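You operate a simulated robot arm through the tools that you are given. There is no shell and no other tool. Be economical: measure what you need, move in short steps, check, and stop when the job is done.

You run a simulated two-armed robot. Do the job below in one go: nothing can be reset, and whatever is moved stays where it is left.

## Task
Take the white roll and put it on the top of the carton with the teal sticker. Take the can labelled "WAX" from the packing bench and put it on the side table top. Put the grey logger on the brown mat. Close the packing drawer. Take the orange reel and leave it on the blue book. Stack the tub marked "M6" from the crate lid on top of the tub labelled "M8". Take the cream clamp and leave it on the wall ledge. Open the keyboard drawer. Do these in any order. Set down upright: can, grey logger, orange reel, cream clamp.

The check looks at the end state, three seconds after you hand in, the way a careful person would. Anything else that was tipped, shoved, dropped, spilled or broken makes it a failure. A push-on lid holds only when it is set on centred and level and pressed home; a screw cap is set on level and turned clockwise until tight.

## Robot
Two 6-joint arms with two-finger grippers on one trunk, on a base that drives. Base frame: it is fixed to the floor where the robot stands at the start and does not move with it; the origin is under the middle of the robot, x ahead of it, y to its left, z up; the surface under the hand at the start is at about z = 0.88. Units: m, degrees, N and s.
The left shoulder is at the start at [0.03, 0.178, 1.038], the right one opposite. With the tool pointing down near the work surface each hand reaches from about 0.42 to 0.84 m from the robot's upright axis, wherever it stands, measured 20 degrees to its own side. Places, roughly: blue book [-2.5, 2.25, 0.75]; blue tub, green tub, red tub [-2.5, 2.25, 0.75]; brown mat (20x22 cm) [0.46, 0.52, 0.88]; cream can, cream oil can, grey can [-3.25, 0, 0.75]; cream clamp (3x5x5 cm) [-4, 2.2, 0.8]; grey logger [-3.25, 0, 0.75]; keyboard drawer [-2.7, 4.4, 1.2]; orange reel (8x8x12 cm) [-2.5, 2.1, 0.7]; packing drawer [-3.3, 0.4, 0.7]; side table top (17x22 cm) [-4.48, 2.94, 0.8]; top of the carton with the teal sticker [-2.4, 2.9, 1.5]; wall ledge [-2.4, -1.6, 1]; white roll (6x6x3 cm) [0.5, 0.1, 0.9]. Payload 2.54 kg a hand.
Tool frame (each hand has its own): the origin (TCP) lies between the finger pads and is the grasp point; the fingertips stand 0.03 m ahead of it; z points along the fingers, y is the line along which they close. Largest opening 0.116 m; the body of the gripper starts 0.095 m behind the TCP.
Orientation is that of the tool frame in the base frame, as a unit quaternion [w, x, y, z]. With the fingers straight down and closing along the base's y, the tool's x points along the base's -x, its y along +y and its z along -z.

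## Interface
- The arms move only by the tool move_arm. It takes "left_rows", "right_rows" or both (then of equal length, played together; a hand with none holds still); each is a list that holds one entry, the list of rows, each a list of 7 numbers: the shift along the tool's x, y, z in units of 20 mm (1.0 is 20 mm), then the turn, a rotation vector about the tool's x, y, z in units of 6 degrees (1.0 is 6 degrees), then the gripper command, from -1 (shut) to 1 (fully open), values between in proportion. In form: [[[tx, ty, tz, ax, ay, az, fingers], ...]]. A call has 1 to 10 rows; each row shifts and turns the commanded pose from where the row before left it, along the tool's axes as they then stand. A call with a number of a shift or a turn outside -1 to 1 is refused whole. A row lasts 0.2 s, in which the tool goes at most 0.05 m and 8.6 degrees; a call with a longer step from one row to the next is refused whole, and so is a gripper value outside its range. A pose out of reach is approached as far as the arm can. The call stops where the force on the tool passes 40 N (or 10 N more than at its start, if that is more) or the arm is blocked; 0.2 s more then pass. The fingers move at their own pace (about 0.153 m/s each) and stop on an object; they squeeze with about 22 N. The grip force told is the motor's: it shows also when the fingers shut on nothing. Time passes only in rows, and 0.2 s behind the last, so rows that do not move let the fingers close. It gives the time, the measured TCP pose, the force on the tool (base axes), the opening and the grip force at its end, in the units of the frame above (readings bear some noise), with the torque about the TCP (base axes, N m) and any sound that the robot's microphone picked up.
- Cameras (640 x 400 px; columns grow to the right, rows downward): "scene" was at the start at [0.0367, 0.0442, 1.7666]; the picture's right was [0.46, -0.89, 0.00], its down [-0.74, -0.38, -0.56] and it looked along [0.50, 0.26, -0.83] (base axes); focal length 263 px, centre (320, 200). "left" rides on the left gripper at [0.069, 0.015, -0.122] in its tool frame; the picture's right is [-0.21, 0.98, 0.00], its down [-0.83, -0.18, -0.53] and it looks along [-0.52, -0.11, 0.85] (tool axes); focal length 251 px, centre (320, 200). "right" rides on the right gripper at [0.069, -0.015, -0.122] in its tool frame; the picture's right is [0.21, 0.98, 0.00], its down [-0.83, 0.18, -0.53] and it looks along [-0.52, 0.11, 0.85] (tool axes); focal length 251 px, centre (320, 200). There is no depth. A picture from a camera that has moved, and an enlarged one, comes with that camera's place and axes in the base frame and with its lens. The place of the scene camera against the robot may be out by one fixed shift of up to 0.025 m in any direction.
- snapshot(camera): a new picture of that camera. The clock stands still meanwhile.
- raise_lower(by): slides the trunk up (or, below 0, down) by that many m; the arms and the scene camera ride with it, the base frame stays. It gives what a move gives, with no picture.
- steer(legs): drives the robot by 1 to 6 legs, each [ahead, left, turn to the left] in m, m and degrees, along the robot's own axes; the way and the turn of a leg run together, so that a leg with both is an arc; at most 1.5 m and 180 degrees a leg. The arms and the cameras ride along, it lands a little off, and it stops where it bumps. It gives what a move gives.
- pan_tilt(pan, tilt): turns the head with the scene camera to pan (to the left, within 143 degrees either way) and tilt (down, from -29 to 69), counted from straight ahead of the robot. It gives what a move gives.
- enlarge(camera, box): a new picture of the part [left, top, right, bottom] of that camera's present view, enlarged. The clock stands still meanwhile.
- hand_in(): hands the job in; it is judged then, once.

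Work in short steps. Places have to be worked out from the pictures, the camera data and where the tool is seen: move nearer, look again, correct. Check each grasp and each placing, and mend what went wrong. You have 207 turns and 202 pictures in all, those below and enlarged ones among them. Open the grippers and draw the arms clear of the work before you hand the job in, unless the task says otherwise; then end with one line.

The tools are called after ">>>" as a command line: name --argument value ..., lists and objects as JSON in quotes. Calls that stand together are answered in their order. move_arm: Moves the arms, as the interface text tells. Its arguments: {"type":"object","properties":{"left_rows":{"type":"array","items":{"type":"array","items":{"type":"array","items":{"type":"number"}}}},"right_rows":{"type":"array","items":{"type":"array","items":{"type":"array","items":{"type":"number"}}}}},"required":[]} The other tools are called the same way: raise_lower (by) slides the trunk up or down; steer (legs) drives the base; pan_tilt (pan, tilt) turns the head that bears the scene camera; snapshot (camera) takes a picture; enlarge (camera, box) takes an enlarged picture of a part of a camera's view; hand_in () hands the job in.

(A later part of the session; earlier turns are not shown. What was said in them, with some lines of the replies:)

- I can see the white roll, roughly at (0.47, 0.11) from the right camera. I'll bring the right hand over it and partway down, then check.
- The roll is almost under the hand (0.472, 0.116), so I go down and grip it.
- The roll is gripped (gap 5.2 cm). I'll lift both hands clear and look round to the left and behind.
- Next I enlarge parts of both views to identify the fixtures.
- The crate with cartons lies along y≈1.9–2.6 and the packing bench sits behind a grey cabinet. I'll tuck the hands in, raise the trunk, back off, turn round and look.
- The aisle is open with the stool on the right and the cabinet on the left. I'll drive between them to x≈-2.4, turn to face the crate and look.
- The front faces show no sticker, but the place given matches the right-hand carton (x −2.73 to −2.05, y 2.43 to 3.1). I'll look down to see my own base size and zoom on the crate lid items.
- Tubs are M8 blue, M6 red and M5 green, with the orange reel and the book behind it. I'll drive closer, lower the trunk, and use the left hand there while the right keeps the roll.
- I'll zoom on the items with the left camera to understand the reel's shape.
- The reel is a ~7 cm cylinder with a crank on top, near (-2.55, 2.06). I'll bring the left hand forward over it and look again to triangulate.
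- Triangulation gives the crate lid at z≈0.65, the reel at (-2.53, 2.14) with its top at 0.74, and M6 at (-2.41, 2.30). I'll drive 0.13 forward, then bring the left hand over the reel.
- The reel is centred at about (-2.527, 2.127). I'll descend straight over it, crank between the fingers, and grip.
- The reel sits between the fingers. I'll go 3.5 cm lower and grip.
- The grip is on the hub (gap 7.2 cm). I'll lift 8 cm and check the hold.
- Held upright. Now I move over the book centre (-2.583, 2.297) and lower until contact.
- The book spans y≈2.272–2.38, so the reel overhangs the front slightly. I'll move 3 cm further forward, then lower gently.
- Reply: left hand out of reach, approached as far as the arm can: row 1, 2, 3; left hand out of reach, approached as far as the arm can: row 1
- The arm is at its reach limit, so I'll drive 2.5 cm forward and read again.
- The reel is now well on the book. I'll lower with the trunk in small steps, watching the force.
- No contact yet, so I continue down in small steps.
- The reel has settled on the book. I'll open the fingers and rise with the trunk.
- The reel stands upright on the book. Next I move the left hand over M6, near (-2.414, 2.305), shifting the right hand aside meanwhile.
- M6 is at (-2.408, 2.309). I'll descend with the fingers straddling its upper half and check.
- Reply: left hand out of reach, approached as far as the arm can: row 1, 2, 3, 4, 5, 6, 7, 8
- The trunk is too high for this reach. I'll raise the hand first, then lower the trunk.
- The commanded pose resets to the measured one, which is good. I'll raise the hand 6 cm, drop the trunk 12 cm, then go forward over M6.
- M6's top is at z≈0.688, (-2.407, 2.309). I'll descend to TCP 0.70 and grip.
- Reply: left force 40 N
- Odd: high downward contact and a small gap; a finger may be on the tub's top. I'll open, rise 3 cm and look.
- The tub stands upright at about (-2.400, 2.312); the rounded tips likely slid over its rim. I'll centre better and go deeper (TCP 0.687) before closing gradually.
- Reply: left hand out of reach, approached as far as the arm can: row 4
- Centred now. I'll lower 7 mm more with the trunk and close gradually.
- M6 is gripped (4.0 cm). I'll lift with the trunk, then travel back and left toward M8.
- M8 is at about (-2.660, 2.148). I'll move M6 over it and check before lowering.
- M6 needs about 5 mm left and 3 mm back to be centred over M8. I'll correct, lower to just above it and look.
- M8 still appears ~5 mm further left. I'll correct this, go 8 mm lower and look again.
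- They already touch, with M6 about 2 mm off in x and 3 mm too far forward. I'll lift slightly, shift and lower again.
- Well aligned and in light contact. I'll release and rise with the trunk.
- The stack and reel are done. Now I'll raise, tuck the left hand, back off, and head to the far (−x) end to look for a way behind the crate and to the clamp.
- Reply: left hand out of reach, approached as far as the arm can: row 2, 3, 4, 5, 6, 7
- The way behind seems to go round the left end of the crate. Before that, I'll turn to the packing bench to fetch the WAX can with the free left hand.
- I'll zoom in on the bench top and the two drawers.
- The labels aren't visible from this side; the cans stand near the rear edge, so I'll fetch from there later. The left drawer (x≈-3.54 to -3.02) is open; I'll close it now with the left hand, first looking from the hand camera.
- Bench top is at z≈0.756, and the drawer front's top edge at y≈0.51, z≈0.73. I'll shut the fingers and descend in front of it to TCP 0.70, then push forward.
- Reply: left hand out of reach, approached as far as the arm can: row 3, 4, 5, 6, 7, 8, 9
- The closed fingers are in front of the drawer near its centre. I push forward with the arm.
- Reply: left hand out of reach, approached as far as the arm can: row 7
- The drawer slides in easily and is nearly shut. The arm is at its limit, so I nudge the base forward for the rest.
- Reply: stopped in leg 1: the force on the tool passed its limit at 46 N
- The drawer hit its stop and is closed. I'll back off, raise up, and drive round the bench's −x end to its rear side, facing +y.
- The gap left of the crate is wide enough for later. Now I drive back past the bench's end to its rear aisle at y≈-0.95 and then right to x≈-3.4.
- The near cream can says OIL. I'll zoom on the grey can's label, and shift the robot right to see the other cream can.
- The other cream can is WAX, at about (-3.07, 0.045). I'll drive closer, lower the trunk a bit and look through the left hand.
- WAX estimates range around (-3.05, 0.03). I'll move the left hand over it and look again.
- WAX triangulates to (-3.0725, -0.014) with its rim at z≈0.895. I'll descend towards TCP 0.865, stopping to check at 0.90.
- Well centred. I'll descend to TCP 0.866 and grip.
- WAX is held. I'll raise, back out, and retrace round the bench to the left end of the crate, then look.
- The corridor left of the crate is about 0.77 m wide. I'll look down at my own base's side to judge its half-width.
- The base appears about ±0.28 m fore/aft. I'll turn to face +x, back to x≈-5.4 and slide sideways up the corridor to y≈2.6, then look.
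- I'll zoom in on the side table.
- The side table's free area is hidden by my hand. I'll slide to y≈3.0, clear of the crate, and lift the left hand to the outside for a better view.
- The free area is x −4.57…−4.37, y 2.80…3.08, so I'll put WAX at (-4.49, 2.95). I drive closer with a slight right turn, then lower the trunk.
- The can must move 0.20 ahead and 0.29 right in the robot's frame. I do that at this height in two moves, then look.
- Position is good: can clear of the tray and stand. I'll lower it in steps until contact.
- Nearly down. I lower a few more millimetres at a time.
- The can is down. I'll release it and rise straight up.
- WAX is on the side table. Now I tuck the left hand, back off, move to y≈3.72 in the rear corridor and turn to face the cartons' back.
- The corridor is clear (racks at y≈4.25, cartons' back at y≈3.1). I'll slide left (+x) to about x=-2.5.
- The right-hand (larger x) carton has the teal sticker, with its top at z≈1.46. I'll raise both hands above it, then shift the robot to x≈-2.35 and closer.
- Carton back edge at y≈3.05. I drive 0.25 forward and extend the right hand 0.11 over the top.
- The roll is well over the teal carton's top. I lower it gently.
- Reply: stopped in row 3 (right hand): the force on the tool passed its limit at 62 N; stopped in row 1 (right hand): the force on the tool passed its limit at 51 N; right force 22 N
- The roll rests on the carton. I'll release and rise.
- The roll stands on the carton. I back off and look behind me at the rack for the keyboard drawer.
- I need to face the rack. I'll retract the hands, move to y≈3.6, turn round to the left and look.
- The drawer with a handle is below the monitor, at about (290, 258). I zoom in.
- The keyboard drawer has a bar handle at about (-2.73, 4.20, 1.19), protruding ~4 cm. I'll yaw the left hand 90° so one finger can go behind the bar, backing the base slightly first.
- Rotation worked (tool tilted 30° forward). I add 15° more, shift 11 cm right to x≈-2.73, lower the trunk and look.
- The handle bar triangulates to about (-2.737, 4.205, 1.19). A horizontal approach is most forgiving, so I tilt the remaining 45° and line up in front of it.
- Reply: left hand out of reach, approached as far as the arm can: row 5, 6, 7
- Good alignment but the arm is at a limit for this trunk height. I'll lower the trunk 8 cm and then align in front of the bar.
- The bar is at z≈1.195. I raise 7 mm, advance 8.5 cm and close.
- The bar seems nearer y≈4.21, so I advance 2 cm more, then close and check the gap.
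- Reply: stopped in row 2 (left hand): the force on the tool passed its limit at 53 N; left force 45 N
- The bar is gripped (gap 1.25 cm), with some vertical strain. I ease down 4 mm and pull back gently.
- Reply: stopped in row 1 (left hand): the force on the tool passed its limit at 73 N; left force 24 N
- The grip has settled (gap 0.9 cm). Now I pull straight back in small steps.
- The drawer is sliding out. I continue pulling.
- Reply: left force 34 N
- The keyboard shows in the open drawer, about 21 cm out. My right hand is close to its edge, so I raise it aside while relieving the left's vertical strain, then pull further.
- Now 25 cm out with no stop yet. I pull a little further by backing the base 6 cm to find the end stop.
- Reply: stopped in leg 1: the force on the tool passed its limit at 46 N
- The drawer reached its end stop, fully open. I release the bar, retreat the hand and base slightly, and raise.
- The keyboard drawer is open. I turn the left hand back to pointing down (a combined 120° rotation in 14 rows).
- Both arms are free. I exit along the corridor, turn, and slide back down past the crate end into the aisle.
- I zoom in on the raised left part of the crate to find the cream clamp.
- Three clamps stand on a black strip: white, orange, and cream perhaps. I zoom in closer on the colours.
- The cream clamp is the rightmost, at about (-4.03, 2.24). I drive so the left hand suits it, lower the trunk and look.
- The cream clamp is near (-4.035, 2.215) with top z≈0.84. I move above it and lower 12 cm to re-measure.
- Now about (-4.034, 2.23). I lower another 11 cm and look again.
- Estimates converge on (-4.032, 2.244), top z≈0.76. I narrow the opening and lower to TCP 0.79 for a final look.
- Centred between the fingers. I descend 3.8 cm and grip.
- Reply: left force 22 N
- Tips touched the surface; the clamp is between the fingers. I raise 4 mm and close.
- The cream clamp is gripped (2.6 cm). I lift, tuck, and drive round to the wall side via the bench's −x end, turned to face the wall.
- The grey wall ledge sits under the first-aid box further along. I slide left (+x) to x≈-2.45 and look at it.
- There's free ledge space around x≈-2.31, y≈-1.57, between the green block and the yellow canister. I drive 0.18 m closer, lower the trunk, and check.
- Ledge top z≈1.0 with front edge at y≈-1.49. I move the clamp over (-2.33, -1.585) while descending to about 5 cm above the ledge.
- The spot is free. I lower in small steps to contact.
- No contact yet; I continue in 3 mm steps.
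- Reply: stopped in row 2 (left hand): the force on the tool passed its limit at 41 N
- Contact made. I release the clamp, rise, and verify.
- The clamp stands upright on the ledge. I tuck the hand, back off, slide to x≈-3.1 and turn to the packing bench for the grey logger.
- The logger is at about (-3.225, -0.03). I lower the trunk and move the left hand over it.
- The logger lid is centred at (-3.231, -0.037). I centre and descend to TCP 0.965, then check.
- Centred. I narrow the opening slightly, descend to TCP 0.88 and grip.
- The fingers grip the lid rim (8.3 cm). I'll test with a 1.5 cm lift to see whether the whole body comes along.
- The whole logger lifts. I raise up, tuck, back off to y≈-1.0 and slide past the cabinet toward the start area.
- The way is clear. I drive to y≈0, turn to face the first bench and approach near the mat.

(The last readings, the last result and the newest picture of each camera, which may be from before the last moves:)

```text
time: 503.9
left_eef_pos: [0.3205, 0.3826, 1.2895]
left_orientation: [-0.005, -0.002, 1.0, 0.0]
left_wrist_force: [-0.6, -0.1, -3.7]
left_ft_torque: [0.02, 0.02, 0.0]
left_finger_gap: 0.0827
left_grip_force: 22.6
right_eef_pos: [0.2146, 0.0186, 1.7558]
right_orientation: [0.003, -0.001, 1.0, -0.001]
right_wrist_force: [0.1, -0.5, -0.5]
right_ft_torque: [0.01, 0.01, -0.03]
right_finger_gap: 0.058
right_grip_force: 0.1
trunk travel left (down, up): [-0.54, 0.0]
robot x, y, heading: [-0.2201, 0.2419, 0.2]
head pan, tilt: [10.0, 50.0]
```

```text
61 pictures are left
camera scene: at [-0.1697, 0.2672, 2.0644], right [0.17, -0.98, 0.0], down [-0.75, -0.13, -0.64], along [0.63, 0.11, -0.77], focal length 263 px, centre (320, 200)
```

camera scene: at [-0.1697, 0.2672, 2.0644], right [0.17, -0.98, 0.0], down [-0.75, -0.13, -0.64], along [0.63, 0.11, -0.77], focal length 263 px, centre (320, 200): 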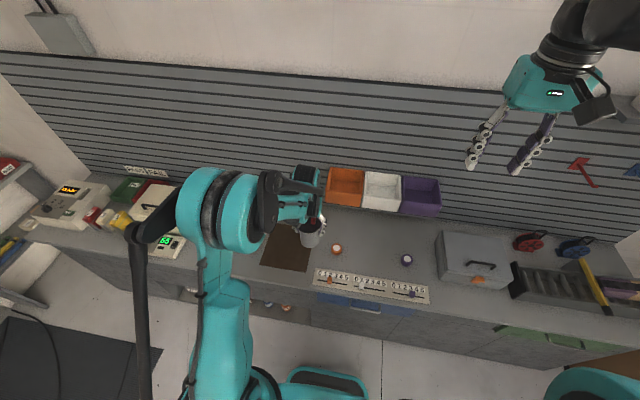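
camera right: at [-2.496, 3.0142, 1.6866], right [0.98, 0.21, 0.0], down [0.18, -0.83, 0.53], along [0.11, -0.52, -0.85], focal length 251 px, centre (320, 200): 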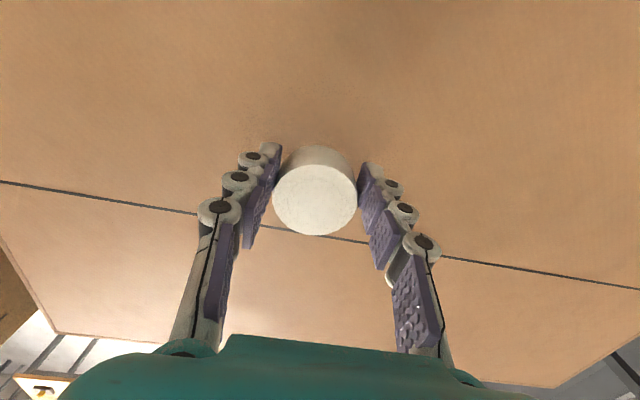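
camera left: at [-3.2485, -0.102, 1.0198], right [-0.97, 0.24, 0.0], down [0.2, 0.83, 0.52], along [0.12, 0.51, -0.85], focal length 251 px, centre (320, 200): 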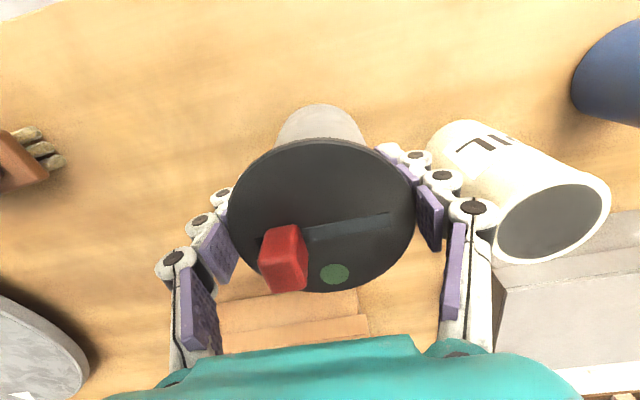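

The brown mat is in view, centred near (0.45, 0.53). I approach 0.1 m, move the logger over the mat, and lower the trunk.

>>> steer --legs '[[0.1, 0, 0]]'

>>> move_arm --left_rows '[[[-0.2, 0.93, 0, 0, 0, 0, -1], [-0.2, 0.93, 0, 0, 0, 0, -1], [-0.2, 0.93, 0, 0, 0, 0, -1], [-0.2, 0.93, 0, 0, 0, 0, -1], [-0.2, 0.93, 0, 0, 0, 0, -1], [-0.2, 0.93, 0, 0, 0, 0, -1], [-0.2, 0.93, 0, 0, 0, 0, -1], [-0.1, 0.93, 0, 0, 0, 0, -1]]]'

>>> raise_lower --by -0.28

>>> snapshot --camera "left"

>>> snapshot --camera "scene"

```text
time: 505.0
left_eef_pos: [0.4175, 0.3827, 1.2904]
left_orientation: [-0.004, -0.001, 1.0, 0.001]
left_wrist_force: [0.1, 0.4, -3.3]
left_ft_torque: [0.03, 0.01, -0.01]
left_finger_gap: 0.0826
left_grip_force: 22.3
right_eef_pos: [0.3118, 0.0201, 1.7573]
right_orientation: [0.003, 0.0, 1.0, 0.0]
right_wrist_force: [-0.5, -0.3, 0.8]
right_ft_torque: [-0.02, -0.07, 0.02]
right_finger_gap: 0.058
right_grip_force: 0.0
trunk travel left (down, up): [-0.54, 0.0]
robot x, y, heading: [-0.1181, 0.242, -0.0]
head pan, tilt: [10.0, 50.0]
```

```text
time: 506.8
left_eef_pos: [0.4491, 0.5328, 1.2903]
left_orientation: [-0.006, 0.0, 1.0, 0.001]
left_wrist_force: [0.9, -0.3, -3.9]
left_ft_torque: [-0.04, 0.02, -0.01]
left_finger_gap: 0.0826
left_grip_force: 22.4
right_eef_pos: [0.3142, 0.0213, 1.7557]
right_orientation: [0.003, -0.001, 1.0, -0.002]
right_wrist_force: [0.2, 0.5, -0.8]
right_ft_torque: [-0.03, 0.03, -0.01]
right_finger_gap: 0.058
right_grip_force: 0.0
trunk travel left (down, up): [-0.54, 0.0]
robot x, y, heading: [-0.1228, 0.2387, 0.2]
head pan, tilt: [10.0, 50.0]
```

```text
time: 509.7
left_eef_pos: [0.4501, 0.5312, 1.011]
left_orientation: [-0.006, 0.0, 1.0, 0.002]
left_wrist_force: [0.4, 0.2, -3.2]
left_ft_torque: [-0.02, 0.02, -0.03]
left_finger_gap: 0.0825
left_grip_force: 22.0
right_eef_pos: [0.315, 0.0201, 1.4767]
right_orientation: [0.002, -0.001, 1.0, -0.001]
right_wrist_force: [-0.7, -0.3, 0.0]
right_ft_torque: [0.04, -0.01, -0.01]
right_finger_gap: 0.0578
right_grip_force: 0.0
trunk travel left (down, up): [-0.26, 0.28]
robot x, y, heading: [-0.1189, 0.2395, -0.2]
head pan, tilt: [10.0, 50.0]
```

```text
60 pictures are left
camera left: at [0.3815, 0.5455, 1.1324], right [0.21, 0.98, 0.0], down [0.83, -0.18, 0.52], along [0.51, -0.11, -0.85], focal length 251 px, centre (320, 200)
```

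left: 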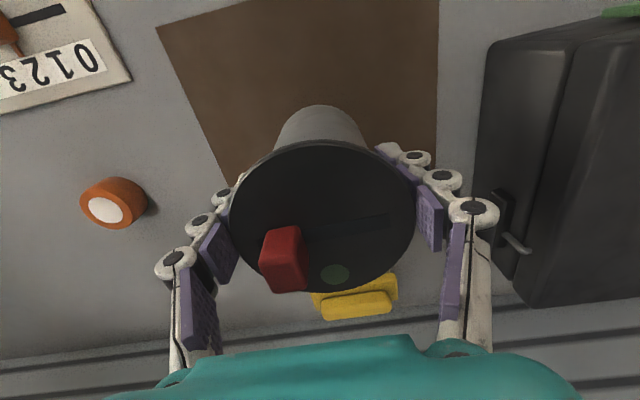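

```text
59 pictures are left
camera scene: at [-0.0705, 0.2675, 1.7845], right [0.18, -0.98, 0.0], down [-0.75, -0.13, -0.64], along [0.63, 0.11, -0.77], focal length 263 px, centre (320, 200)
```

scene: 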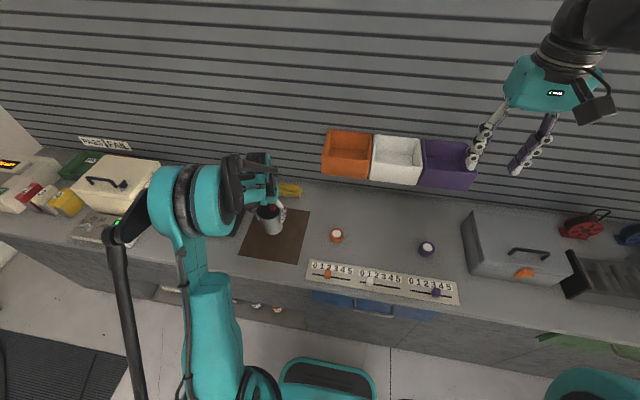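

Mat spans x≈0.34–0.54, y≈0.41–0.64, so the logger is about centred. I lower toward contact.

>>> move_arm --left_rows '[[[0.4, 0, 1, 0, 0, 0, -1], [0, 0, 0.8, 0, 0, 0, -1], [0, 0, 0.3, 0, 0, 0, -1]]]'

>>> move_arm --left_rows '[[[0, 0, 0.2, 0, 0, 0, -1], [0, 0, 0.2, 0, 0, 0, -1], [0, 0, 0, 0, 0, 0, -1]]]'

>>> move_arm --left_rows '[[[0, 0, 0.2, 0, 0, 0, -1], [0, 0, 0, 0, 0, 0, -1]]]'

```text
time: 510.5
left_eef_pos: [0.4403, 0.5317, 0.9688]
left_orientation: [-0.005, -0.001, 1.0, 0.001]
left_wrist_force: [-0.2, -0.6, -2.9]
left_ft_torque: [-0.01, 0.01, 0.02]
left_finger_gap: 0.0829
left_grip_force: 21.8
right_eef_pos: [0.314, 0.0205, 1.477]
right_orientation: [0.003, -0.001, 1.0, -0.001]
right_wrist_force: [0.1, -0.2, 0.1]
right_ft_torque: [0.01, 0.03, 0.01]
right_finger_gap: 0.0582
right_grip_force: 0.0
trunk travel left (down, up): [-0.26, 0.28]
robot x, y, heading: [-0.118, 0.2407, 0.4]
head pan, tilt: [10.0, 50.0]
```

```text
time: 511.3
left_eef_pos: [0.4389, 0.531, 0.9609]
left_orientation: [-0.005, 0.0, 1.0, 0.0]
left_wrist_force: [4.3, -1.8, 14.1]
left_ft_torque: [0.09, -0.03, 0.01]
left_finger_gap: 0.0831
left_grip_force: 22.3
right_eef_pos: [0.3137, 0.0177, 1.4776]
right_orientation: [0.002, 0.0, 1.0, -0.001]
right_wrist_force: [0.0, -0.7, -0.2]
right_ft_torque: [0.01, -0.01, -0.04]
right_finger_gap: 0.0579
right_grip_force: 0.0
trunk travel left (down, up): [-0.26, 0.28]
robot x, y, heading: [-0.1176, 0.241, 0.0]
head pan, tilt: [10.0, 50.0]
```

```text
time: 511.9
left_eef_pos: [0.4389, 0.5304, 0.9581]
left_orientation: [-0.005, -0.001, 1.0, 0.002]
left_wrist_force: [-0.7, 0.0, 14.5]
left_ft_torque: [0.03, 0.05, -0.03]
left_finger_gap: 0.0829
left_grip_force: 21.8
right_eef_pos: [0.3117, 0.0192, 1.477]
right_orientation: [0.003, -0.002, 1.0, -0.001]
right_wrist_force: [-0.2, 0.6, -0.9]
right_ft_torque: [0.01, 0.02, -0.03]
right_finger_gap: 0.0578
right_grip_force: 0.1
trunk travel left (down, up): [-0.26, 0.28]
robot x, y, heading: [-0.1209, 0.2418, 0.3]
head pan, tilt: [10.0, 50.0]
```

Contact. I release, rise, and check the logger.

>>> move_arm --left_rows '[[[0, 0, 0, 0, 0, 0, 0.6], [0, 0, 0, 0, 0, 0, 0.85], [0, 0, 0, 0, 0, 0, 0.85], [0, 0, -0.7, 0, 0, 0, 0.85], [0, 0, -1, 0, 0, 0, 0.85], [0, 0, -1, 0, 0, 0, 0.85], [0, 0, -1, 0, 0, 0, 0.85], [0, 0, -1, 0, 0, 0, 0.85], [0, 0, -1, 0, 0, 0, 0.85], [0, 0, -1, 0, 0, 0, 0.85]]]'

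>>> snapshot --camera "left"

>>> enlarge --camera "scene" --box '[220, 160, 340, 280]'

```text
time: 514.1
left_eef_pos: [0.4411, 0.5312, 1.0912]
left_orientation: [-0.005, 0.001, 1.0, 0.001]
left_wrist_force: [-0.4, -0.5, -1.5]
left_ft_torque: [0.01, 0.01, -0.02]
left_finger_gap: 0.1073
left_grip_force: 0.1
right_eef_pos: [0.313, 0.0207, 1.4764]
right_orientation: [0.003, -0.001, 1.0, -0.001]
right_wrist_force: [-1.1, -0.2, -0.1]
right_ft_torque: [0.02, -0.02, -0.03]
right_finger_gap: 0.0581
right_grip_force: 0.0
trunk travel left (down, up): [-0.26, 0.28]
robot x, y, heading: [-0.1207, 0.2388, -0.1]
head pan, tilt: [10.0, 50.0]
```

```text
58 pictures are left
camera left: at [0.3735, 0.5456, 1.2132], right [0.21, 0.98, 0.0], down [0.83, -0.18, 0.53], along [0.51, -0.11, -0.85], focal length 251 px, centre (320, 200)
```

left: 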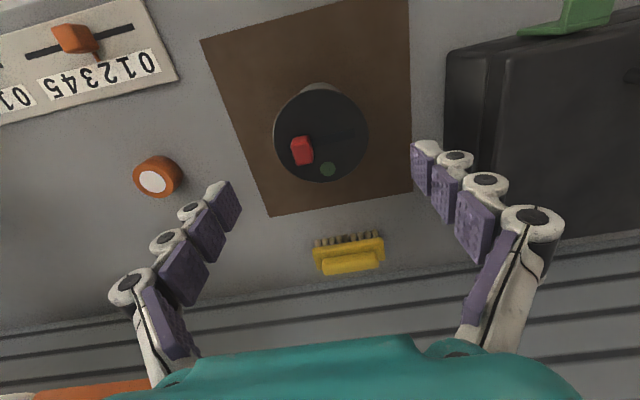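

```text
3.33 times, centred on (280, 220) of scene
camera zoom: at [-0.0713, 0.2672, 1.7844], right [0.18, -0.98, 0.0], down [-0.75, -0.13, -0.64], along [0.63, 0.11, -0.77], focal length 877 px, centre (453, 133)
```

zoom: 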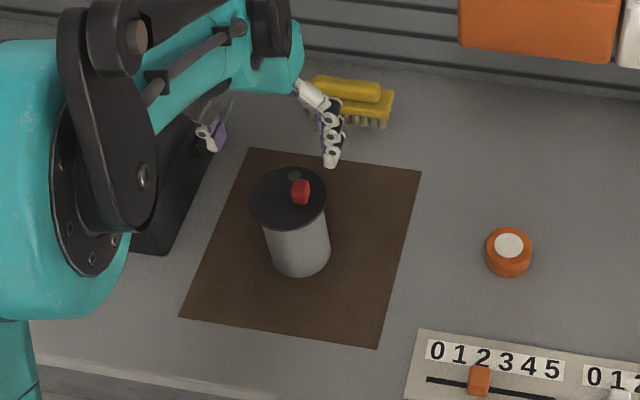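

The logger stands upright on the mat. I raise, back off, and take a final look round at the other placements.

>>> raise_lower --by 0.28

>>> steer --legs '[[-0.35, 0, 0]]'

>>> pan_tilt --pan 140 --tilt 15

>>> enlarge --camera "scene" --box '[220, 110, 460, 260]'

>>> enlarge --camera "scene" --box '[60, 150, 240, 270]'

```text
time: 516.9
left_eef_pos: [0.4412, 0.5312, 1.3704]
left_orientation: [-0.004, 0.0, 1.0, 0.001]
left_wrist_force: [-0.3, -1.3, 0.7]
left_ft_torque: [-0.01, 0.01, -0.05]
left_finger_gap: 0.1074
left_grip_force: 0.0
right_eef_pos: [0.3145, 0.02, 1.7569]
right_orientation: [0.003, -0.001, 1.0, -0.001]
right_wrist_force: [-0.1, -0.5, 0.5]
right_ft_torque: [0.02, -0.01, 0.04]
right_finger_gap: 0.0581
right_grip_force: 0.1
trunk travel left (down, up): [-0.54, 0.0]
robot x, y, heading: [-0.1196, 0.2435, 0.2]
head pan, tilt: [10.0, 50.0]
```

```text
time: 519.2
left_eef_pos: [0.0904, 0.5316, 1.3704]
left_orientation: [-0.005, 0.0, 1.0, 0.001]
left_wrist_force: [-0.5, -0.1, 0.0]
left_ft_torque: [0.01, -0.02, 0.01]
left_finger_gap: 0.1072
left_grip_force: 0.1
right_eef_pos: [-0.0364, 0.0205, 1.7558]
right_orientation: [0.002, -0.001, 1.0, -0.001]
right_wrist_force: [0.1, 0.0, 0.6]
right_ft_torque: [-0.03, 0.03, -0.01]
right_finger_gap: 0.0581
right_grip_force: 0.0
trunk travel left (down, up): [-0.54, 0.0]
robot x, y, heading: [-0.474, 0.2433, 0.1]
head pan, tilt: [10.0, 50.0]
```

```text
time: 521.3
left_eef_pos: [0.0888, 0.5312, 1.3718]
left_orientation: [-0.005, 0.0, 1.0, 0.001]
left_wrist_force: [-0.4, -0.6, 0.4]
left_ft_torque: [0.03, 0.0, 0.0]
left_finger_gap: 0.1073
left_grip_force: 0.0
right_eef_pos: [-0.0393, 0.0202, 1.7557]
right_orientation: [0.003, -0.001, 1.0, -0.001]
right_wrist_force: [0.1, 0.4, -0.7]
right_ft_torque: [0.02, 0.02, 0.01]
right_finger_gap: 0.058
right_grip_force: 0.1
trunk travel left (down, up): [-0.54, 0.0]
robot x, y, heading: [-0.4713, 0.2396, 0.1]
head pan, tilt: [140.0, 15.0]
```

```text
2.67 times, centred on (340, 185) of scene
camera zoom: at [-0.571, 0.3133, 2.1181], right [0.64, 0.77, 0.0], down [0.2, -0.17, -0.97], along [-0.74, 0.62, -0.26], focal length 702 px, centre (267, 240)
```

zoom: 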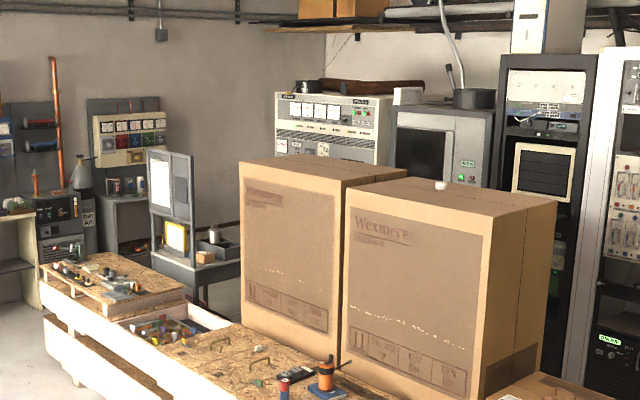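

```text
3.33 times, centred on (150, 210) of scene
camera zoom: at [-0.571, 0.3133, 2.1181], right [0.64, 0.77, 0.0], down [0.2, -0.17, -0.97], along [-0.74, 0.62, -0.26], focal length 877 px, centre (887, 167)
```

zoom: 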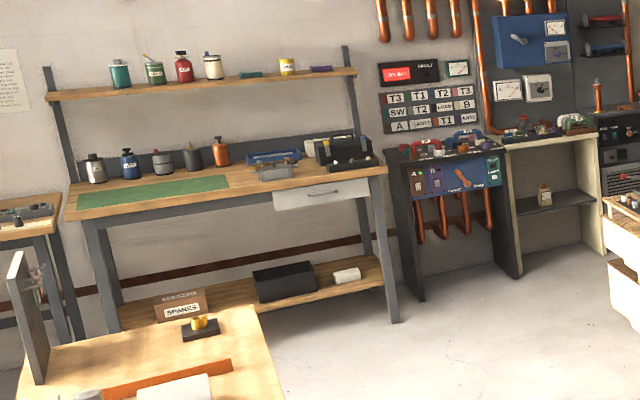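

The roll is on the carton and the reel on the book. One last check of the tub stack and the packing drawer before handing in.

>>> enlarge --camera "scene" --box '[280, 230, 380, 300]'

>>> enlarge --camera "scene" --box '[60, 230, 260, 370]'

```text
5.71 times, centred on (330, 265) of scene
camera zoom: at [-0.571, 0.3133, 2.1181], right [0.64, 0.77, 0.0], down [0.2, -0.17, -0.97], along [-0.74, 0.62, -0.26], focal length 1503 px, centre (263, -171)
```

zoom: 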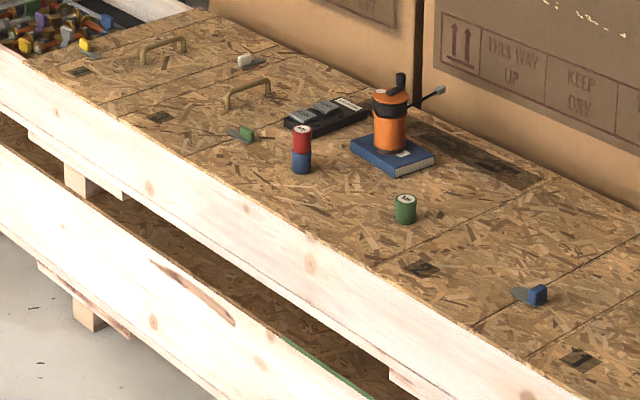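

```text
2.86 times, centred on (160, 300) of scene
camera zoom: at [-0.571, 0.3133, 2.1181], right [0.64, 0.77, 0.0], down [0.2, -0.17, -0.97], along [-0.74, 0.62, -0.26], focal length 752 px, centre (777, -86)
```

zoom: 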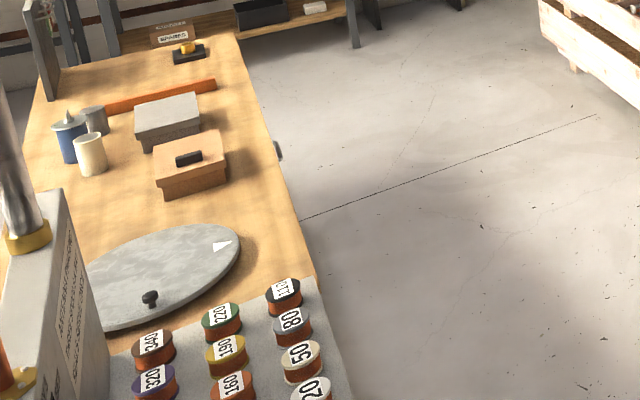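

Everything checks out: the tub stack stands, the packing drawer is shut with only its handle showing, and both grippers are empty and clear. I open the right gripper fully and hand in.

>>> move_arm --left_rows '[[[0, 0, 0, 0, 0, 0, 1], [0, 0, 0, 0, 0, 0, 1]]]' --right_rows '[[[0, 0, 0, 0, 0, 0, 1], [0, 0, 0, 0, 0, 0, 1]]]'

>>> hand_in

```text
time: 521.9
left_eef_pos: [0.089, 0.5307, 1.3704]
left_orientation: [-0.005, -0.001, 1.0, 0.0]
left_wrist_force: [0.7, 0.6, 0.7]
left_ft_torque: [0.01, 0.02, 0.02]
left_finger_gap: 0.1162
left_grip_force: 0.0
right_eef_pos: [-0.0386, 0.0201, 1.7554]
right_orientation: [0.002, -0.002, 1.0, -0.001]
right_wrist_force: [-0.5, -0.2, 0.9]
right_ft_torque: [0.01, 0.03, 0.01]
right_finger_gap: 0.1161
right_grip_force: 0.0
trunk travel left (down, up): [-0.54, 0.0]
robot x, y, heading: [-0.4708, 0.2431, 0.2]
head pan, tilt: [140.0, 15.0]
```

```text
The job is handed in.
```

All eight tasks are done and the job is handed in: each placing was checked in the pictures, and both grippers are open and clear.
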